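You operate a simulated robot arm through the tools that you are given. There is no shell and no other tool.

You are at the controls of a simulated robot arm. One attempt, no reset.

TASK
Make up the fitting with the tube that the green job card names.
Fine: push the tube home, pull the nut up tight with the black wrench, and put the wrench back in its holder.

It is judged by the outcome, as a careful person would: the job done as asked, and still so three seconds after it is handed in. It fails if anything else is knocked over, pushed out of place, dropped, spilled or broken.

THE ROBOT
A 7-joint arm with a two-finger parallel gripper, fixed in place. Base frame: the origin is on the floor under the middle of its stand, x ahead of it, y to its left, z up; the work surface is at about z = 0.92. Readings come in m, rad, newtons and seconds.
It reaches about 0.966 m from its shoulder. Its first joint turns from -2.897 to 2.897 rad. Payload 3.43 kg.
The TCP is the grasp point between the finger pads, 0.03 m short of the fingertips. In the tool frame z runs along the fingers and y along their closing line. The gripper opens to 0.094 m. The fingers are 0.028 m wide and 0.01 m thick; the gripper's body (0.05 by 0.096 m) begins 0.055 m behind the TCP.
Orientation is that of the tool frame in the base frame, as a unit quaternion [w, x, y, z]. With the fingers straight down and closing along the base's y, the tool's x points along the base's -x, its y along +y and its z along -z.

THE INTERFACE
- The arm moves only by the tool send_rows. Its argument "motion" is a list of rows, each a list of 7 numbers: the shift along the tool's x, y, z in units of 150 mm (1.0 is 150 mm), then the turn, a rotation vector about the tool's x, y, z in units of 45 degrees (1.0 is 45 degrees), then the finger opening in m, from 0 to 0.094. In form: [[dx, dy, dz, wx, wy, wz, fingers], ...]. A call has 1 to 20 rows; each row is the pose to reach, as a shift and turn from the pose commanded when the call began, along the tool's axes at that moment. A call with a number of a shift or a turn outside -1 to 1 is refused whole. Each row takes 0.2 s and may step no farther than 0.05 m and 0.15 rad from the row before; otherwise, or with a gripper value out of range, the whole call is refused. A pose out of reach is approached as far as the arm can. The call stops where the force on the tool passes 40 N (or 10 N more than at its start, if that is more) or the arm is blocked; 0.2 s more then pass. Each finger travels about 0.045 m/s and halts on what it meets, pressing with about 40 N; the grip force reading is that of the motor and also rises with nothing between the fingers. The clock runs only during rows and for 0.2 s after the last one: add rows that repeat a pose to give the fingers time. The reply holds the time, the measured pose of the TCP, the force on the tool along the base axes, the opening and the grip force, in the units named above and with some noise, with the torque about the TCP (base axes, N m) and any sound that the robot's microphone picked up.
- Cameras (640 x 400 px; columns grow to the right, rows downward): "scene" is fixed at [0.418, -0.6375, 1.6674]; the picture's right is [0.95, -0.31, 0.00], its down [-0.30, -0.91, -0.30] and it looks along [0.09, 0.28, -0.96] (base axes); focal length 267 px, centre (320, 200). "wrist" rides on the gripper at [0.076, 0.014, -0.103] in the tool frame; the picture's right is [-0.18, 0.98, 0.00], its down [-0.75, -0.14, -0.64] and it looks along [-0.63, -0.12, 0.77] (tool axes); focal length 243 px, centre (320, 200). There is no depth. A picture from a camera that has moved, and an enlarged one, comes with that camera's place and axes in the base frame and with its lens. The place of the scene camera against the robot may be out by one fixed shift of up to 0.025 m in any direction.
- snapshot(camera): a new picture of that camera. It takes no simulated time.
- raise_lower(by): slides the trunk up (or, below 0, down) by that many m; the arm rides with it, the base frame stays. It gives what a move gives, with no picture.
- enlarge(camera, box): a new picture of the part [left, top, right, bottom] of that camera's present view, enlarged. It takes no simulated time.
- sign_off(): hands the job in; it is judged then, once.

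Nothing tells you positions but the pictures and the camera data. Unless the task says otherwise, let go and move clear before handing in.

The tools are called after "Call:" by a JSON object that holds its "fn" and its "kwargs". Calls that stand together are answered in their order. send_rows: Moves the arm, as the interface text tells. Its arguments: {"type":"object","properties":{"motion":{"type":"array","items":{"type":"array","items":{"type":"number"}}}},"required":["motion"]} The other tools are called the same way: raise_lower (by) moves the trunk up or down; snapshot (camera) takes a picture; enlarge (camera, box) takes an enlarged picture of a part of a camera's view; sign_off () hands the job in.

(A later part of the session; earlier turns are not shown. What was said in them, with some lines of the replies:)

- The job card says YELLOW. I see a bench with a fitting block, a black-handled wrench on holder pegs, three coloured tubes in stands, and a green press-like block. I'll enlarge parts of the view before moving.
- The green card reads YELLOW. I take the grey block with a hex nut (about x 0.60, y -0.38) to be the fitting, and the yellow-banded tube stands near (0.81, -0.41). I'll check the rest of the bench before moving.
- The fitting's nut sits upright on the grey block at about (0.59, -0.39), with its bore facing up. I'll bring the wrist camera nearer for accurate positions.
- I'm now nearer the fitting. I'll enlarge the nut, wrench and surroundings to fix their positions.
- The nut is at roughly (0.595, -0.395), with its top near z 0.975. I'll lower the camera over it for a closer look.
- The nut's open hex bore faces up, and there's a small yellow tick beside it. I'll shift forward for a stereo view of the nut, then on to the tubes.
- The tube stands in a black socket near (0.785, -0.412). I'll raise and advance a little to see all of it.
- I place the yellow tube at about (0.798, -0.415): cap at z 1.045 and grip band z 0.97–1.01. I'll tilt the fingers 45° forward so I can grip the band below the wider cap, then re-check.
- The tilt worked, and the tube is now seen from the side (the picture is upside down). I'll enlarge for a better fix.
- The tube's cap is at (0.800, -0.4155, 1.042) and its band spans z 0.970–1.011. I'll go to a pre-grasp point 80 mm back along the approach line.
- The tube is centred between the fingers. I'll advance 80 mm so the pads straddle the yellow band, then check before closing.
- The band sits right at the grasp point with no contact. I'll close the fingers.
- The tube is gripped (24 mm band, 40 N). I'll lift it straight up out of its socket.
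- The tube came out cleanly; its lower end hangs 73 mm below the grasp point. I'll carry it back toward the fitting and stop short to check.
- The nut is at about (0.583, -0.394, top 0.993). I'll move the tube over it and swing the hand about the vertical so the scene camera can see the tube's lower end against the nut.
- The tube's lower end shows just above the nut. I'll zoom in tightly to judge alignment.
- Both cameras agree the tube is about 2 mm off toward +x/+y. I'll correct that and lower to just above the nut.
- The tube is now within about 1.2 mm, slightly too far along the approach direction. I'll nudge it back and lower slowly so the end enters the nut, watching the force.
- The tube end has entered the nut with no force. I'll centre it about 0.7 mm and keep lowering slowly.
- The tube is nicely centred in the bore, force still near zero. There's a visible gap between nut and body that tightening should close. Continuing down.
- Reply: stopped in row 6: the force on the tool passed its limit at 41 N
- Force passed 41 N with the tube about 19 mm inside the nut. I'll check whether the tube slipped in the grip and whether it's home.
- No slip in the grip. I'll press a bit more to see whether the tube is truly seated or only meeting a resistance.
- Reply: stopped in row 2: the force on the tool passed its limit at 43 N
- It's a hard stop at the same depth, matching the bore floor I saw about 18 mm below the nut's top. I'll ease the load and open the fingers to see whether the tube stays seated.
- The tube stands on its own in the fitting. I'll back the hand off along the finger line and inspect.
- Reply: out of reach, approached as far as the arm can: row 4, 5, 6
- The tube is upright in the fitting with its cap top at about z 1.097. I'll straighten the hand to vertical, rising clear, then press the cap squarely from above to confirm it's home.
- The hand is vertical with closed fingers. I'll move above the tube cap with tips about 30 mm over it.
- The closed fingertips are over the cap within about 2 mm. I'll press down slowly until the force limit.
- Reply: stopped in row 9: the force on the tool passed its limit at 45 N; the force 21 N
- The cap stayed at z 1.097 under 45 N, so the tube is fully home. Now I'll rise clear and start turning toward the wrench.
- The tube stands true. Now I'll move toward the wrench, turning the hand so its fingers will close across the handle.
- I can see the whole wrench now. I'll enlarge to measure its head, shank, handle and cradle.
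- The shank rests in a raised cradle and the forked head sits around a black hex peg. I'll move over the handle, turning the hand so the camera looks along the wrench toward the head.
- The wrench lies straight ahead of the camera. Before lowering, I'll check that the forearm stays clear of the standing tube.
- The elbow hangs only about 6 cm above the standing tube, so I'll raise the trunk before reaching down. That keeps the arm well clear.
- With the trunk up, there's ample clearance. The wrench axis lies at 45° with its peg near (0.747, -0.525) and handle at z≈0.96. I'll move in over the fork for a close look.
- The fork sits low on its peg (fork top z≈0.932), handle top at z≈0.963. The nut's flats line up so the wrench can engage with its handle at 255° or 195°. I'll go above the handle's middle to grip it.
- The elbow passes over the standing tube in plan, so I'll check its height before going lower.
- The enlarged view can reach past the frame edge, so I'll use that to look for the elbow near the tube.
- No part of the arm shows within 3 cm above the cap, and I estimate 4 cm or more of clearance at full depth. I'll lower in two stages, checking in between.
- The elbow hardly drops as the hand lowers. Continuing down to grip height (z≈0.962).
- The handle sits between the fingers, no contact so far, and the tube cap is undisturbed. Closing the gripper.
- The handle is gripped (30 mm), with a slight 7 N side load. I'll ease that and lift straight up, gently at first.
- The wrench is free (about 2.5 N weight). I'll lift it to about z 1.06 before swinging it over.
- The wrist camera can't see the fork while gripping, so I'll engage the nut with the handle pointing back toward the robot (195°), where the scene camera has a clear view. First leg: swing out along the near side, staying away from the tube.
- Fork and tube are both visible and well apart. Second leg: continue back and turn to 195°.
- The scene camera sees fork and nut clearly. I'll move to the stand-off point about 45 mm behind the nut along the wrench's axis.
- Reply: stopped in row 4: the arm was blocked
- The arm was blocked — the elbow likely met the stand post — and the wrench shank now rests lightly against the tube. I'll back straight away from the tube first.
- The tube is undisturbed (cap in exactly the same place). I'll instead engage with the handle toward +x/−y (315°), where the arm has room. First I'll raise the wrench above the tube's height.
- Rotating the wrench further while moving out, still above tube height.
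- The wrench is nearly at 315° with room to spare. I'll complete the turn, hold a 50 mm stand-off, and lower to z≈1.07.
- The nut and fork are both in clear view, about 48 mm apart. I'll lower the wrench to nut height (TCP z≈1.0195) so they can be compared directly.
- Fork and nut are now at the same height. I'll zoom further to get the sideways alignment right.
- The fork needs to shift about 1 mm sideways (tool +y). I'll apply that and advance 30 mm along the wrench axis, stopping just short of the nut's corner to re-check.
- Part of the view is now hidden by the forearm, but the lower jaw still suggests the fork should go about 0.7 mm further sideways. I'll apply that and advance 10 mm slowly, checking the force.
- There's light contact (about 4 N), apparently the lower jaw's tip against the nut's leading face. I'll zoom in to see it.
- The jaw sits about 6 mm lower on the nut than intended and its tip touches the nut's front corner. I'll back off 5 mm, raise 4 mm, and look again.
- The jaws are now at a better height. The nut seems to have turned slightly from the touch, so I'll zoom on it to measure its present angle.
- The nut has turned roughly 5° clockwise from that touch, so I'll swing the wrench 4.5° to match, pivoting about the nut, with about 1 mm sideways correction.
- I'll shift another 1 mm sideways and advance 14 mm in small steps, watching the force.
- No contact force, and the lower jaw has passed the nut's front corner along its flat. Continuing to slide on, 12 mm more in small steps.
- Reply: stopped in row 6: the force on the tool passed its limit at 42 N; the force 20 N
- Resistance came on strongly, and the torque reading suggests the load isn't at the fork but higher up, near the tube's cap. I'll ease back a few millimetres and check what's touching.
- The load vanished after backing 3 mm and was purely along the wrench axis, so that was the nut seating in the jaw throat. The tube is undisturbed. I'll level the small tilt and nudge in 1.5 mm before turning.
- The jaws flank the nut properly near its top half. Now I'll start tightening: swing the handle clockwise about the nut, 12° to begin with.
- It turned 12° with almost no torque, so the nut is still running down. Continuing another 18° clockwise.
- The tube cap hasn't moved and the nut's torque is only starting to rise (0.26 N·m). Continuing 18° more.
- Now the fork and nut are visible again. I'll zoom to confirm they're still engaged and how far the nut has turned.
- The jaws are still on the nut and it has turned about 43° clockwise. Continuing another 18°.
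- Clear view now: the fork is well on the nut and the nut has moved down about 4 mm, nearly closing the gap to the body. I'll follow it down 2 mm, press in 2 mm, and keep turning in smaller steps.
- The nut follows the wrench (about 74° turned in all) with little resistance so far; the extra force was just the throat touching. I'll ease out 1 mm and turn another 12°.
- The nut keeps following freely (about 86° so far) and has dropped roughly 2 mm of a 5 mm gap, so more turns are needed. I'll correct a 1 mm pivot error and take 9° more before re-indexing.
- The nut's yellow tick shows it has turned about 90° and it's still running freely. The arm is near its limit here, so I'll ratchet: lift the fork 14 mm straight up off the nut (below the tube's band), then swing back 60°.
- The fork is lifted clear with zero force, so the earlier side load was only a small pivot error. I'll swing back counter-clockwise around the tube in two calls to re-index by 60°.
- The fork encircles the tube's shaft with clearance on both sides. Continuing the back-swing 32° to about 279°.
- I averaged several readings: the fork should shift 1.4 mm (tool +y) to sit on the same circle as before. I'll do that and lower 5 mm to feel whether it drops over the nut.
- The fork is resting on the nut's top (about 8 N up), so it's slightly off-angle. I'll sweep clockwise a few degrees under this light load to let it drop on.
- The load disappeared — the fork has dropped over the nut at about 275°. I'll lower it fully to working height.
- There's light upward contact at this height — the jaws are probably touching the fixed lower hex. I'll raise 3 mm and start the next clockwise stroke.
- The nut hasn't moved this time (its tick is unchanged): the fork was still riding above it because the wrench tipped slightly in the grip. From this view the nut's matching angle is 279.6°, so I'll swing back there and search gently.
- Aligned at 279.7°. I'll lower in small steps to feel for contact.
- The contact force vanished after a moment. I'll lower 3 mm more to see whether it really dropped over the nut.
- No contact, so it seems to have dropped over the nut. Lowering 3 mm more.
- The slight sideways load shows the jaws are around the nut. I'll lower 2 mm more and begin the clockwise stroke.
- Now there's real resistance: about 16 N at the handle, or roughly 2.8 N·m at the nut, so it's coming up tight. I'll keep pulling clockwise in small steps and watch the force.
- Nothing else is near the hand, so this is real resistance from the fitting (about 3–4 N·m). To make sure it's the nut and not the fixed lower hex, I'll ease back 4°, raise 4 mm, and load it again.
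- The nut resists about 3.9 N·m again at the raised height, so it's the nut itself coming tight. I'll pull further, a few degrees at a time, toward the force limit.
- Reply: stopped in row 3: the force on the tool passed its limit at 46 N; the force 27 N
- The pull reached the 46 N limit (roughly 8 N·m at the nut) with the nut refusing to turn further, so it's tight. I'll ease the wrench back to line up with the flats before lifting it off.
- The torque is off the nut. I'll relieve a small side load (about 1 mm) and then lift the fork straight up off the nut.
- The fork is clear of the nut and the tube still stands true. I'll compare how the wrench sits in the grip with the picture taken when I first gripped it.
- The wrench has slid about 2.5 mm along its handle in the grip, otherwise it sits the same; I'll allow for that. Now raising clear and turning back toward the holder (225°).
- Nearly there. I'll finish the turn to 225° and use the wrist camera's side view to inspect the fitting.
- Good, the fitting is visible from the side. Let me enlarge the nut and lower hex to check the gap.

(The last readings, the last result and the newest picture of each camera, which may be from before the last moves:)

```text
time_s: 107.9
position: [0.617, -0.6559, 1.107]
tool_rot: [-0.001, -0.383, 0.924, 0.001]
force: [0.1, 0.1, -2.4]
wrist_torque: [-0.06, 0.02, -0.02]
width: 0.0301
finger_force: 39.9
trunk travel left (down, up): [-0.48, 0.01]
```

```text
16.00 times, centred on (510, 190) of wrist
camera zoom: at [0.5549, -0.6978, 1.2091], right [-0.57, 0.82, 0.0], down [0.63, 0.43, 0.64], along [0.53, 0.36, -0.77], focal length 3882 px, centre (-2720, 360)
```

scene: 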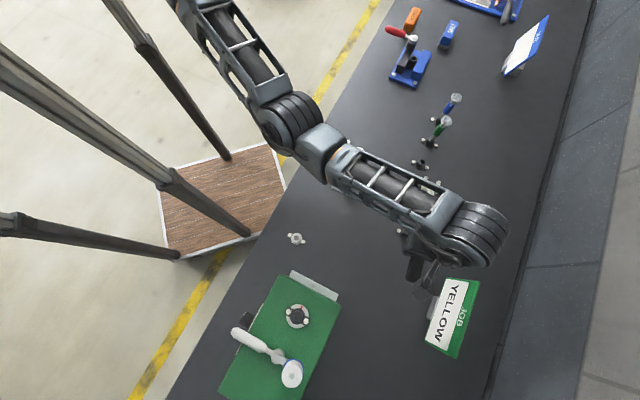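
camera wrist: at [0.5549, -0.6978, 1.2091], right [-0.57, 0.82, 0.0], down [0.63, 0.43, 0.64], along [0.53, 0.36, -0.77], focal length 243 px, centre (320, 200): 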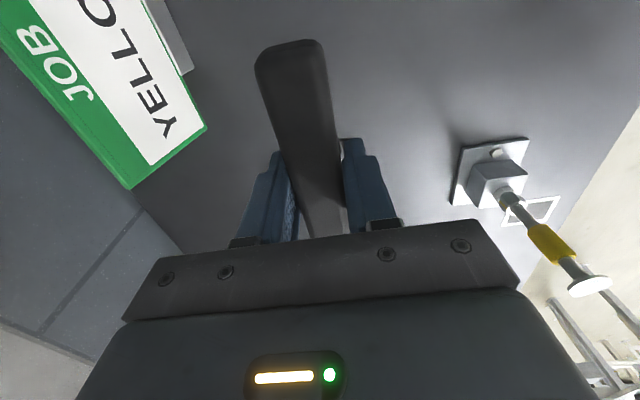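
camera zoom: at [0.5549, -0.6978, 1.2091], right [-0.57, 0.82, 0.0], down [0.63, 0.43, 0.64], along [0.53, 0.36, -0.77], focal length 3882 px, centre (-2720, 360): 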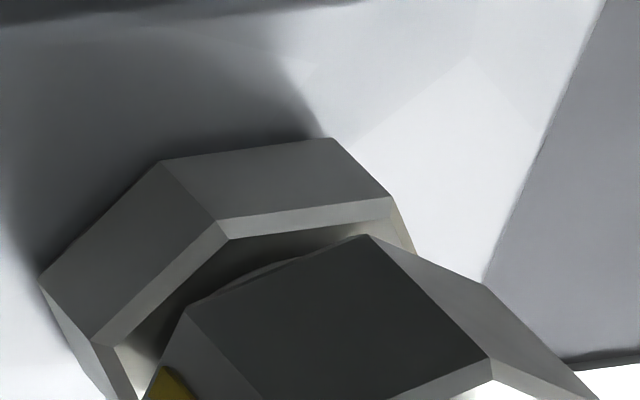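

The nut's yellow tick has moved about 100° in total, and it held against the full pull, so it's tight. Now I'll position the wrench over its holder and lower to just above it.

Call:
{"fn": "send_rows", "kwargs": {"motion": [[-0.008, 0.002, 0.15, 0, 0, 0, 0.0], [-0.0153, 0.003, 0.3, 0, 0, 0, 0.0], [-0.0153, 0.003, 0.45, 0, 0, 0, 0.0], [-0.0153, 0.003, 0.6, 0, 0, 0, 0.0], [-0.0153, 0.003, 0.7, 0, 0, 0, 0.0], [-0.0153, 0.003, 0.74, 0, 0, 0, 0.0], [-0.0153, 0.003, 0.74, 0, 0, 0, 0.0]]}}

Call:
{"fn": "send_rows", "kwargs": {"motion": [[0, 0, 0, 0, 0, 0, 0.0]]}}

Call:
{"fn": "snapshot", "kwargs": {"camera": "scene"}}

Call:
{"fn": "enlarge", "kwargs": {"camera": "scene", "box": [395, 185, 445, 245]}}

```text
time_s: 109.5
position: [0.6181, -0.652, 0.9958]
tool_rot: [-0.001, -0.384, 0.923, 0.001]
force: [0.5, 0.7, -3.0]
wrist_torque: [-0.06, 0.05, 0.0]
width: 0.0305
finger_force: 40.0
trunk travel left (down, up): [-0.48, 0.01]
```

```text
time_s: 109.9
position: [0.6179, -0.6525, 0.9957]
tool_rot: [-0.001, -0.384, 0.924, 0.001]
force: [1.4, 0.1, -3.4]
wrist_torque: [-0.06, 0.08, -0.02]
width: 0.0303
finger_force: 40.0
trunk travel left (down, up): [-0.48, 0.01]
```

```text
taken
```

scene: 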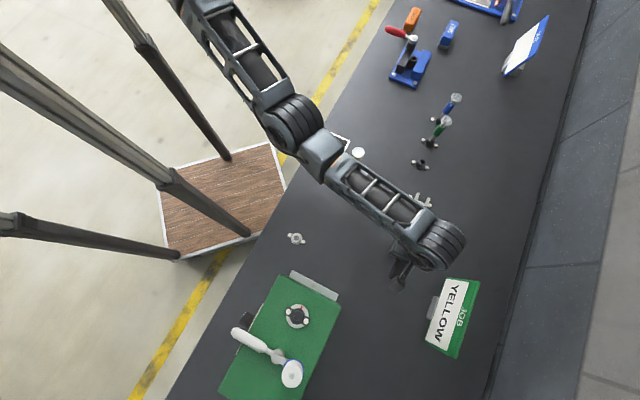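

```text
6.67 times, centred on (420, 215) of scene
camera zoom: at [0.418, -0.6375, 1.6674], right [0.95, -0.31, 0.0], down [-0.3, -0.91, -0.3], along [0.09, 0.28, -0.96], focal length 1781 px, centre (-347, 100)
```

zoom: 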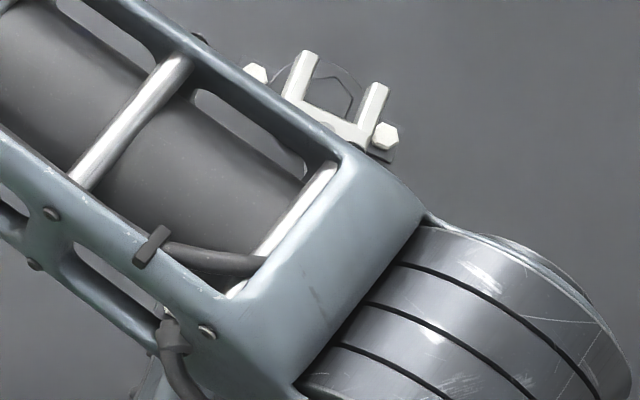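

The fork is over the peg. I'll zoom in on fork and peg for alignment.

Call:
{"fn": "enlarge", "kwargs": {"camera": "scene", "box": [410, 190, 434, 210]}}

Call:
{"fn": "send_rows", "kwargs": {"motion": [[0, 0, 0, 0, 0, 0, 0.0]]}}

Call:
{"fn": "send_rows", "kwargs": {"motion": [[0, 0, 0, 0, 0, 0, 0.0]]}}

```text
16.00 times, centred on (422, 200) of scene
camera zoom: at [0.418, -0.6375, 1.6674], right [0.95, -0.31, 0.0], down [-0.3, -0.91, -0.3], along [0.09, 0.28, -0.96], focal length 4275 px, centre (-1312, 200)
```

zoom: 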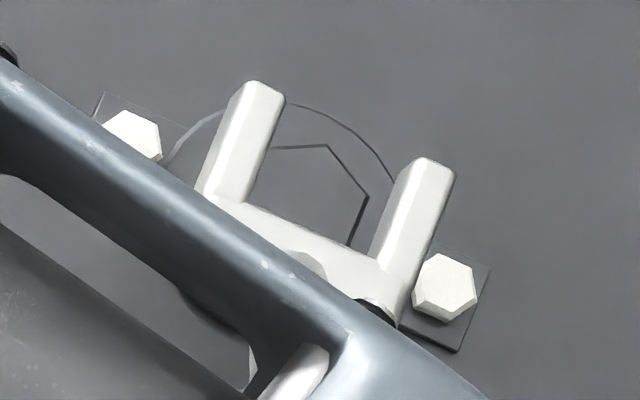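

```text
time_s: 110.3
position: [0.6168, -0.652, 0.9956]
tool_rot: [0.0, -0.384, 0.923, 0.002]
force: [0.3, 0.8, -2.2]
wrist_torque: [-0.04, 0.06, 0.01]
width: 0.0301
finger_force: 40.2
trunk travel left (down, up): [-0.48, 0.01]
```

```text
time_s: 110.7
position: [0.6183, -0.6525, 0.9958]
tool_rot: [-0.001, -0.384, 0.923, 0.0]
force: [-0.3, 0.4, -2.9]
wrist_torque: [-0.04, 0.08, 0.03]
width: 0.0299
finger_force: 40.1
trunk travel left (down, up): [-0.48, 0.01]
```

Fork and peg line up apart from a small droop of the head (about 10 mm over the wrench's length). I'll level the wrench with a 2.7° pitch, shift 1 mm sideways, and check again.

Call:
{"fn": "send_rows", "kwargs": {"motion": [[0, -0.003, 0, 0, -0.03, 0, 0.0], [0, -0.0067, 0, 0, -0.06, 0, 0.0], [0, -0.0067, 0.03, 0, -0.06, 0, 0.0], [0, -0.0067, 0.06, 0, -0.06, 0, 0.0], [0, -0.0067, 0.06, 0, -0.06, 0, 0.0]]}}

Call:
{"fn": "enlarge", "kwargs": {"camera": "scene", "box": [410, 190, 434, 210]}}

Call:
{"fn": "send_rows", "kwargs": {"motion": [[0, 0, 0, 0, 0, 0, 0.0]]}}

```text
time_s: 111.9
position: [0.6176, -0.6531, 0.9861]
tool_rot: [0.021, -0.383, 0.923, 0.01]
force: [0.2, -0.5, -2.1]
wrist_torque: [-0.04, 0.06, 0.03]
width: 0.0301
finger_force: 40.1
trunk travel left (down, up): [-0.48, 0.01]
```

```text
16.00 times, centred on (422, 200) of scene
camera zoom: at [0.418, -0.6375, 1.6674], right [0.95, -0.31, 0.0], down [-0.3, -0.91, -0.3], along [0.09, 0.28, -0.96], focal length 4275 px, centre (-1312, 200)
```

zoom: 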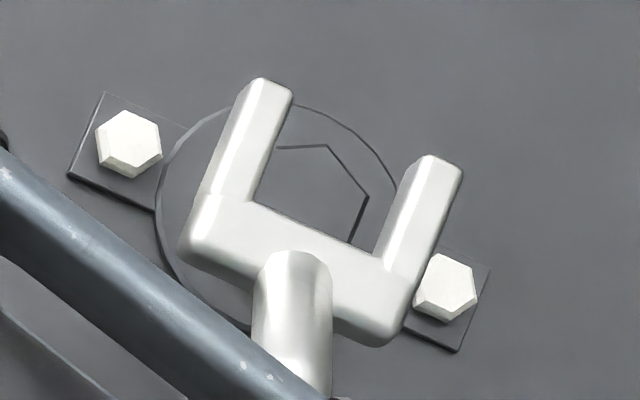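

```text
time_s: 112.3
position: [0.6175, -0.6538, 0.9873]
tool_rot: [0.022, -0.384, 0.923, 0.01]
force: [0.1, 0.3, -1.8]
wrist_torque: [-0.06, 0.03, 0.02]
width: 0.0302
finger_force: 40.5
trunk travel left (down, up): [-0.48, 0.01]
```

After the correction the fork projects exactly onto its original place. Lowering slowly toward the holder, watching the force.

Call:
{"fn": "send_rows", "kwargs": {"motion": [[0, 0, 0.03, 0, 0, 0, 0.0], [0, 0, 0.06, 0, 0, 0, 0.0], [0, 0, 0.09, 0, 0, 0, 0.0], [0, 0, 0.12, 0, 0, 0, 0.0], [0, 0, 0.14, 0, 0, 0, 0.0], [0, 0, 0.14, 0, 0, 0, 0.0]]}}

Call:
{"fn": "enlarge", "kwargs": {"camera": "scene", "box": [410, 190, 434, 210]}}

```text
time_s: 113.7
position: [0.6194, -0.6531, 0.9654]
tool_rot: [0.022, -0.384, 0.923, 0.01]
force: [0.0, -0.2, -2.3]
wrist_torque: [-0.01, 0.05, 0.0]
width: 0.03
finger_force: 40.1
trunk travel left (down, up): [-0.48, 0.01]
```

```text
16.00 times, centred on (422, 200) of scene
camera zoom: at [0.418, -0.6375, 1.6674], right [0.95, -0.31, 0.0], down [-0.3, -0.91, -0.3], along [0.09, 0.28, -0.96], focal length 4275 px, centre (-1312, 200)
```

zoom: 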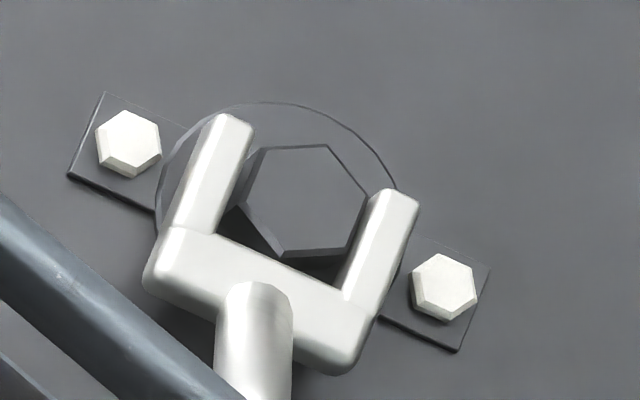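

The fork is settling around the peg with no contact force. I'll shift 0.5 mm and lower the last 5 mm.

Call:
{"fn": "send_rows", "kwargs": {"motion": [[0, -0.003, 0.007, 0, 0, 0, 0.0], [0, -0.003, 0.015, 0, 0, 0, 0.0], [0, -0.003, 0.022, 0, 0, 0, 0.0], [0, -0.003, 0.03, 0, 0, 0, 0.0], [0, -0.003, 0.03, 0, 0, 0, 0.0]]}}

Call:
{"fn": "enlarge", "kwargs": {"camera": "scene", "box": [400, 190, 434, 225]}}

```text
time_s: 114.9
position: [0.6184, -0.6548, 0.9621]
tool_rot: [0.021, -0.382, 0.924, 0.01]
force: [-4.1, -4.8, -3.8]
wrist_torque: [-0.35, 0.14, -0.14]
width: 0.0302
finger_force: 39.6
trunk travel left (down, up): [-0.48, 0.01]
```

```text
11.43 times, centred on (417, 208) of scene
camera zoom: at [0.418, -0.6375, 1.6674], right [0.95, -0.31, 0.0], down [-0.3, -0.91, -0.3], along [0.09, 0.28, -0.96], focal length 3053 px, centre (-789, 114)
```

zoom: 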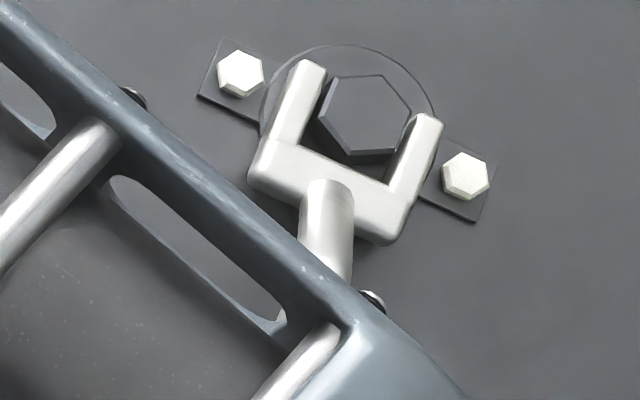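

The throat is just touching the peg, so the wrench should sit about 2.5 mm further back. I'll ease it back along its axis.

Call:
{"fn": "send_rows", "kwargs": {"motion": [[0.008, 0, 0, 0, 0, 0, 0.0], [0.016, 0, 0, 0, 0, 0, 0.0], [0.016, 0, 0, 0, 0, 0, 0.0]]}}

Call:
{"fn": "send_rows", "kwargs": {"motion": [[0, 0, 0.007, 0, 0, 0, 0.0], [0, 0, 0.013, 0, 0, 0, 0.0], [0, 0, 0.013, 0, 0, 0, 0.0]]}}

Call:
{"fn": "enlarge", "kwargs": {"camera": "scene", "box": [400, 190, 434, 225]}}

Call:
{"fn": "snapshot", "kwargs": {"camera": "wrist"}}

```text
time_s: 115.7
position: [0.6188, -0.6537, 0.9615]
tool_rot: [0.021, -0.385, 0.923, 0.011]
force: [3.8, 5.8, -4.3]
wrist_torque: [-0.17, 0.12, -0.02]
width: 0.0299
finger_force: 40.3
trunk travel left (down, up): [-0.48, 0.01]
```

```text
time_s: 116.5
position: [0.6195, -0.6536, 0.9613]
tool_rot: [0.021, -0.384, 0.923, 0.01]
force: [8.0, 13.3, 3.0]
wrist_torque: [0.46, -0.4, -0.06]
width: 0.03
finger_force: 40.2
trunk travel left (down, up): [-0.48, 0.01]
```

```text
11.43 times, centred on (417, 208) of scene
camera zoom: at [0.418, -0.6375, 1.6674], right [0.95, -0.31, 0.0], down [-0.3, -0.91, -0.3], along [0.09, 0.28, -0.96], focal length 3053 px, centre (-789, 114)
```

zoom: 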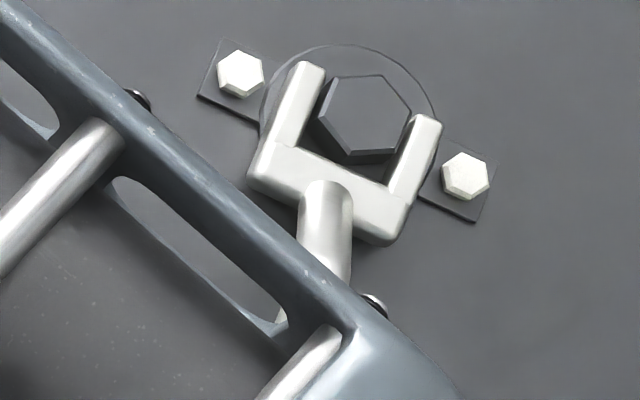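

```text
taken
camera wrist: at [0.5535, -0.7001, 1.0589], right [-0.57, 0.82, 0.01], down [0.61, 0.41, 0.68], along [0.55, 0.39, -0.74], focal length 243 px, centre (320, 200)
```

wrist: 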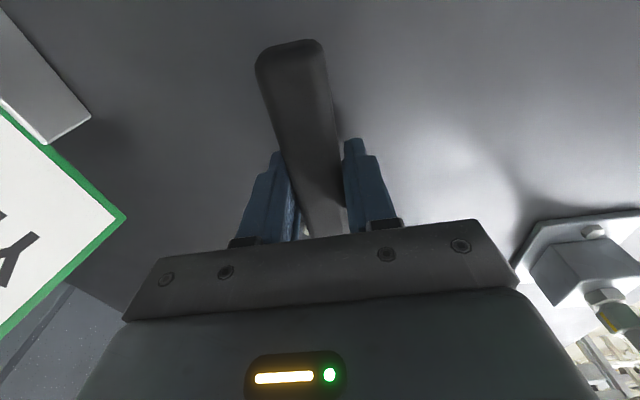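

The wrench is down at its original height but friction holds it about 2 mm too far forward. I'll lift it 4 mm, move back, and set it down again.

Call:
{"fn": "send_rows", "kwargs": {"motion": [[-0.008, 0, -0.013, 0, 0, 0, 0.0], [-0.008, 0, -0.033, 0, 0, 0, 0.0], [-0.008, 0, -0.033, 0, 0, 0, 0.0]]}}

Call:
{"fn": "enlarge", "kwargs": {"camera": "scene", "box": [400, 190, 434, 225]}}

```text
time_s: 117.3
position: [0.6171, -0.6558, 0.965]
tool_rot: [0.02, -0.383, 0.924, 0.009]
force: [0.6, -0.2, -2.6]
wrist_torque: [-0.08, 0.04, 0.02]
width: 0.0301
finger_force: 40.1
trunk travel left (down, up): [-0.48, 0.01]
```

```text
11.43 times, centred on (417, 208) of scene
camera zoom: at [0.418, -0.6375, 1.6674], right [0.95, -0.31, 0.0], down [-0.3, -0.91, -0.3], along [0.09, 0.28, -0.96], focal length 3053 px, centre (-789, 114)
```

zoom: 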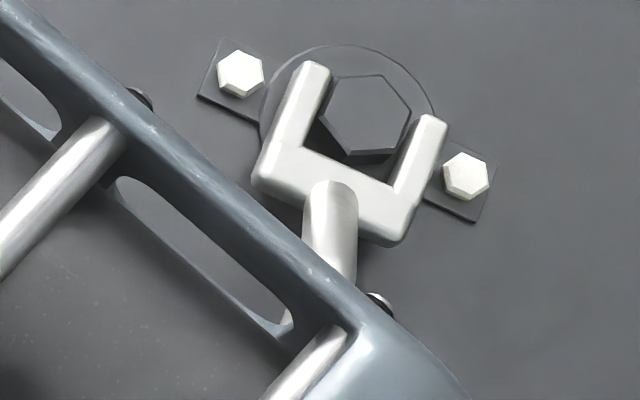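

Everything is free again and the peg sits centred between the jaws. I'll lower it 3.7 mm to rest, then check the force before releasing.

Call:
{"fn": "send_rows", "kwargs": {"motion": [[0, 0, 0.012, 0, 0, 0, 0.0], [0, 0, 0.025, 0, 0, 0, 0.0], [0, 0, 0.025, 0, 0, 0, 0.0]]}}

Call:
{"fn": "send_rows", "kwargs": {"motion": [[0, 0, 0, 0, 0, 0, 0.0]]}}

```text
time_s: 118.1
position: [0.6187, -0.6536, 0.9602]
tool_rot: [0.021, -0.383, 0.923, 0.01]
force: [2.7, 5.9, 1.0]
wrist_torque: [0.14, -0.27, -0.14]
width: 0.0298
finger_force: 39.9
trunk travel left (down, up): [-0.48, 0.01]
```

```text
time_s: 118.5
position: [0.6191, -0.6544, 0.9611]
tool_rot: [0.022, -0.384, 0.923, 0.01]
force: [5.3, 6.9, 0.2]
wrist_torque: [-0.11, -0.03, -0.09]
width: 0.0302
finger_force: 40.3
trunk travel left (down, up): [-0.48, 0.01]
```

Only a light axial load remains. I'll ease it by half a millimetre and open the fingers slowly.

Call:
{"fn": "send_rows", "kwargs": {"motion": [[-0.004, 0, 0, 0, 0, 0, 0.0], [-0.004, 0, 0, 0, 0, 0, 0.03], [-0.004, 0, 0, 0, 0, 0, 0.035], [-0.004, 0, 0, 0, 0, 0, 0.042], [-0.004, 0, 0, 0, 0, 0, 0.052], [-0.004, 0, 0, 0, 0, 0, 0.06], [-0.004, 0, 0, 0, 0, 0, 0.06]]}}

Call:
{"fn": "enlarge", "kwargs": {"camera": "scene", "box": [400, 190, 434, 225]}}

Call:
{"fn": "snapshot", "kwargs": {"camera": "wrist"}}

```text
time_s: 120.1
position: [0.6198, -0.6544, 0.961]
tool_rot: [0.022, -0.383, 0.923, 0.01]
force: [0.9, 0.3, -0.8]
wrist_torque: [-0.03, -0.02, 0.03]
width: 0.06
finger_force: 0.0
trunk travel left (down, up): [-0.48, 0.01]
```

```text
11.43 times, centred on (417, 208) of scene
camera zoom: at [0.418, -0.6375, 1.6674], right [0.95, -0.31, 0.0], down [-0.3, -0.91, -0.3], along [0.09, 0.28, -0.96], focal length 3053 px, centre (-789, 114)
```

zoom: 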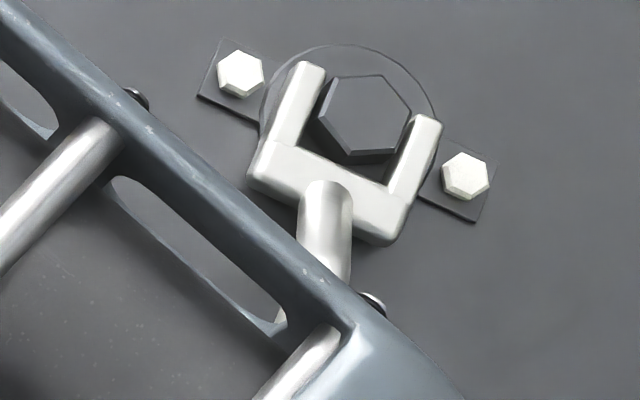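

```text
taken
camera wrist: at [0.5532, -0.7, 1.0595], right [-0.57, 0.82, 0.01], down [0.61, 0.41, 0.68], along [0.55, 0.39, -0.74], focal length 243 px, centre (320, 200)
```

wrist: 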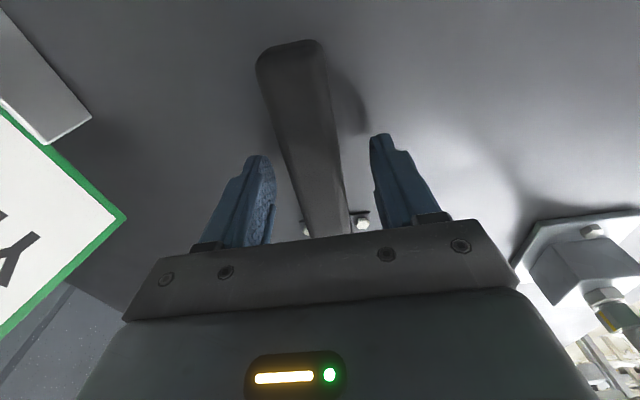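

Released, and the wrench lies in its holder. I'll rise straight up and check it.

Call:
{"fn": "send_rows", "kwargs": {"motion": [[0, 0, -0.05, 0, 0, 0, 0.06], [0, 0, -0.15, 0, 0, 0, 0.06], [0, 0, -0.3, 0, 0, 0, 0.06], [0, 0, -0.5, 0, 0, 0, 0.06], [0, 0, -0.7, 0, 0.02, 0, 0.06], [0, 0, -0.9, 0, 0.04, 0, 0.06], [0, 0, -1.0, 0, 0.06, 0, 0.06], [0, 0, -1.0, 0, 0.06, 0, 0.06]]}}

Call:
{"fn": "snapshot", "kwargs": {"camera": "wrist"}}

Call:
{"fn": "snapshot", "kwargs": {"camera": "scene"}}

Call:
{"fn": "enlarge", "kwargs": {"camera": "wrist", "box": [270, 20, 370, 210]}}

```text
time_s: 121.9
position: [0.6124, -0.6589, 1.1107]
tool_rot: [-0.001, -0.383, 0.924, 0.001]
force: [0.4, -1.0, -0.2]
wrist_torque: [0.0, -0.01, -0.01]
width: 0.06
finger_force: 0.1
trunk travel left (down, up): [-0.48, 0.01]
```

```text
taken
camera wrist: at [0.5516, -0.7005, 1.2135], right [-0.57, 0.82, 0.0], down [0.63, 0.43, 0.64], along [0.53, 0.36, -0.77], focal length 243 px, centre (320, 200)
```

wrist: 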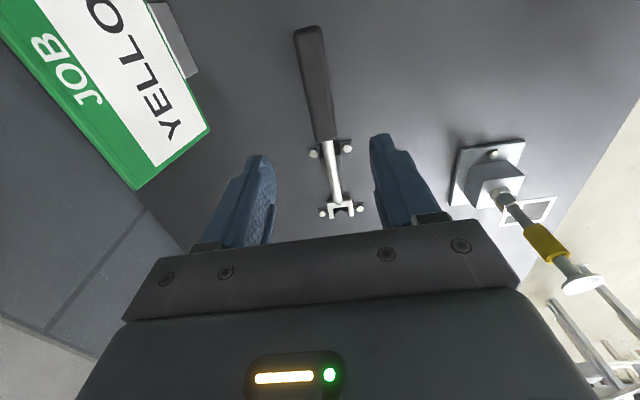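

```text
taken
```

scene: 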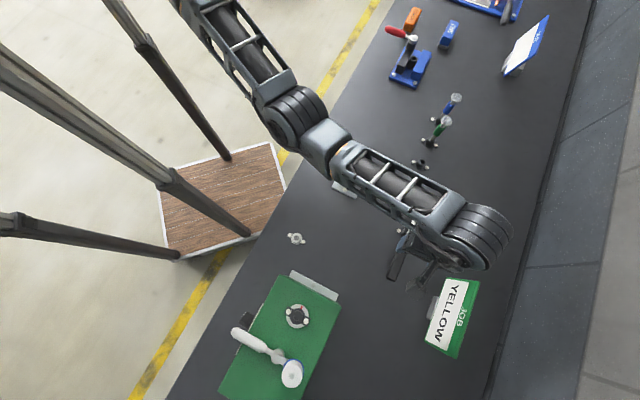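

```text
2.11 times, centred on (320, 115) of wrist
camera zoom: at [0.5516, -0.7005, 1.2135], right [-0.57, 0.82, 0.0], down [0.63, 0.43, 0.64], along [0.53, 0.36, -0.77], focal length 511 px, centre (320, 379)
```

zoom: 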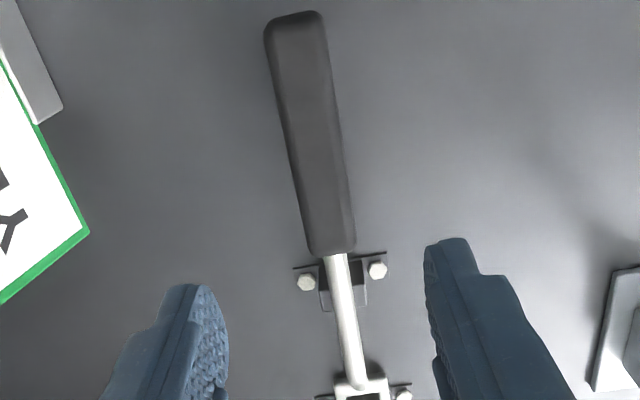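

The wrench rests in its holder just as it was at the start. I'll take a last close look at the fitting and the rest of the bench.

Call:
{"fn": "enlarge", "kwargs": {"camera": "wrist", "box": [485, 180, 525, 205]}}

Call:
{"fn": "enlarge", "kwargs": {"camera": "wrist", "box": [470, 140, 600, 300]}}

Call:
{"fn": "enlarge", "kwargs": {"camera": "scene", "box": [300, 100, 480, 300]}}

```text
16.00 times, centred on (505, 192) of wrist
camera zoom: at [0.5516, -0.7005, 1.2135], right [-0.57, 0.82, 0.0], down [0.63, 0.43, 0.64], along [0.53, 0.36, -0.77], focal length 3882 px, centre (-2640, 320)
```

zoom: 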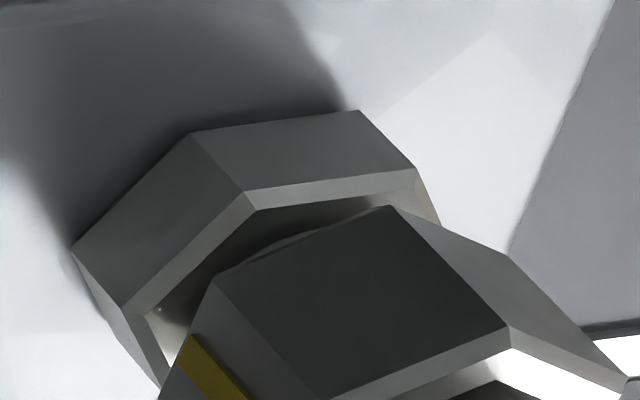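

```text
2.50 times, centred on (535, 220) of wrist
camera zoom: at [0.5516, -0.7005, 1.2135], right [-0.57, 0.82, 0.0], down [0.63, 0.43, 0.64], along [0.53, 0.36, -0.77], focal length 606 px, centre (-218, 150)
```

zoom: 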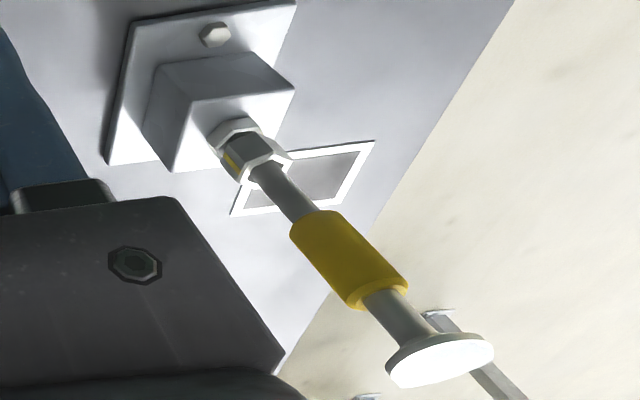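

```text
2.00 times, centred on (390, 200) of scene
camera zoom: at [0.418, -0.6375, 1.6674], right [0.95, -0.31, 0.0], down [-0.3, -0.91, -0.3], along [0.09, 0.28, -0.96], focal length 534 px, centre (180, 200)
```

zoom: 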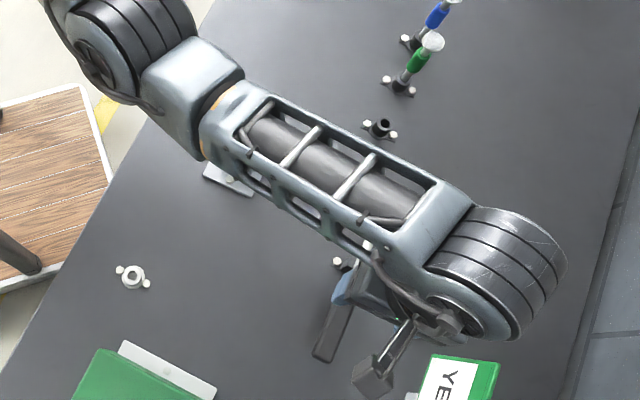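

The tube stands home in the tightened fitting, the wrench is in its holder, and nothing else has moved. I'll raise the arm well clear before handing in.

Call:
{"fn": "send_rows", "kwargs": {"motion": [[0, 0, -0.2, 0, 0, 0, 0.06], [0, 0, -0.45, 0, 0, 0, 0.06], [0, 0, -0.7, 0, 0, 0, 0.06], [0, 0, -0.95, 0, 0, 0, 0.06], [0, 0, -1.0, 0, 0, 0, 0.06], [0, 0, -1.0, 0, 0, 0, 0.06]]}}

Call:
{"fn": "snapshot", "kwargs": {"camera": "wrist"}}

Call:
{"fn": "snapshot", "kwargs": {"camera": "scene"}}

```text
time_s: 123.3
position: [0.6148, -0.6596, 1.264]
tool_rot: [0.0, -0.383, 0.924, 0.001]
force: [-0.1, -0.3, 0.1]
wrist_torque: [0.0, -0.01, -0.02]
width: 0.0599
finger_force: 0.1
trunk travel left (down, up): [-0.48, 0.01]
```

```text
taken
camera wrist: at [0.5536, -0.7022, 1.3651], right [-0.57, 0.82, 0.0], down [0.63, 0.43, 0.64], along [0.53, 0.36, -0.77], focal length 243 px, centre (320, 200)
```

wrist: 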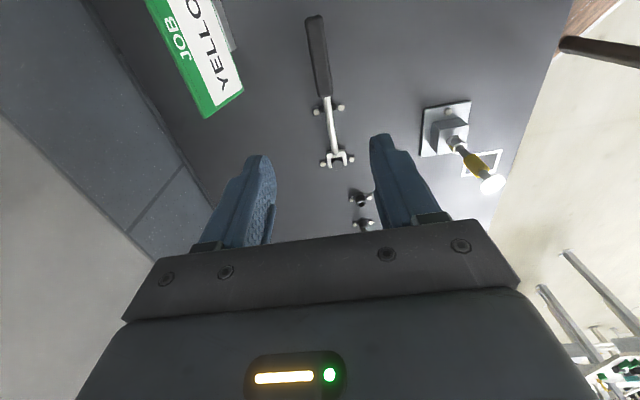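

```text
taken
```

scene: 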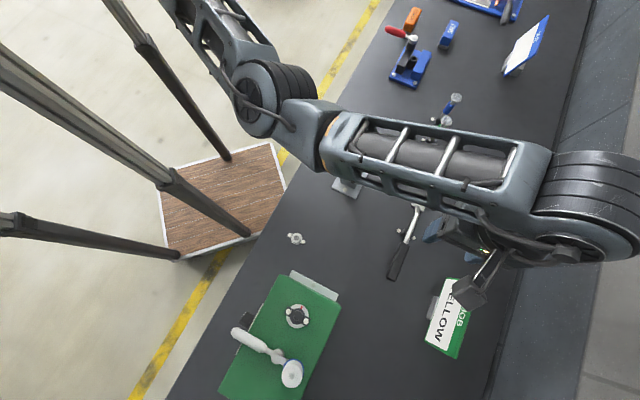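

Final check: the yellow tube is upright and home in the fitting, the nut is tight, and the wrench is back on its peg and cradle. The other tubes and stands are untouched and the arm is clear, so I'm handing the job in.

Call:
{"fn": "sign_off", "kwargs": {}}

```text
The job is handed in.
```

I've handed the job in. The yellow tube is home in the fitting, the nut is pulled up tight, and the black wrench is back in its holder.

- **Tube:** I pressed it down twice, once by the band and once squarely on the cap. It stopped at the same depth both times under more than 40 N, and the cap did not visibly move after that.
- **Nut:** It turned about 100° clockwise by its yellow tick. It ran freely at first, then held against a pull that passed the 40 N limit, roughly 8 N·m by my estimate. No reading or sound confirmed "tight", so I am judging by that resistance. A gap of about 4 mm between the nut and the lower hex is still visible.
- **Wrench:** It sits on its peg and cradle within about 3 mm of where it started.

While I was bringing the wrench in, the arm was blocked and the wrench rested lightly (about 7 N) against the standing tube. I backed off and the cap was in exactly the same place. Nothing else on the bench was touched, and the arm was clear before I handed in.
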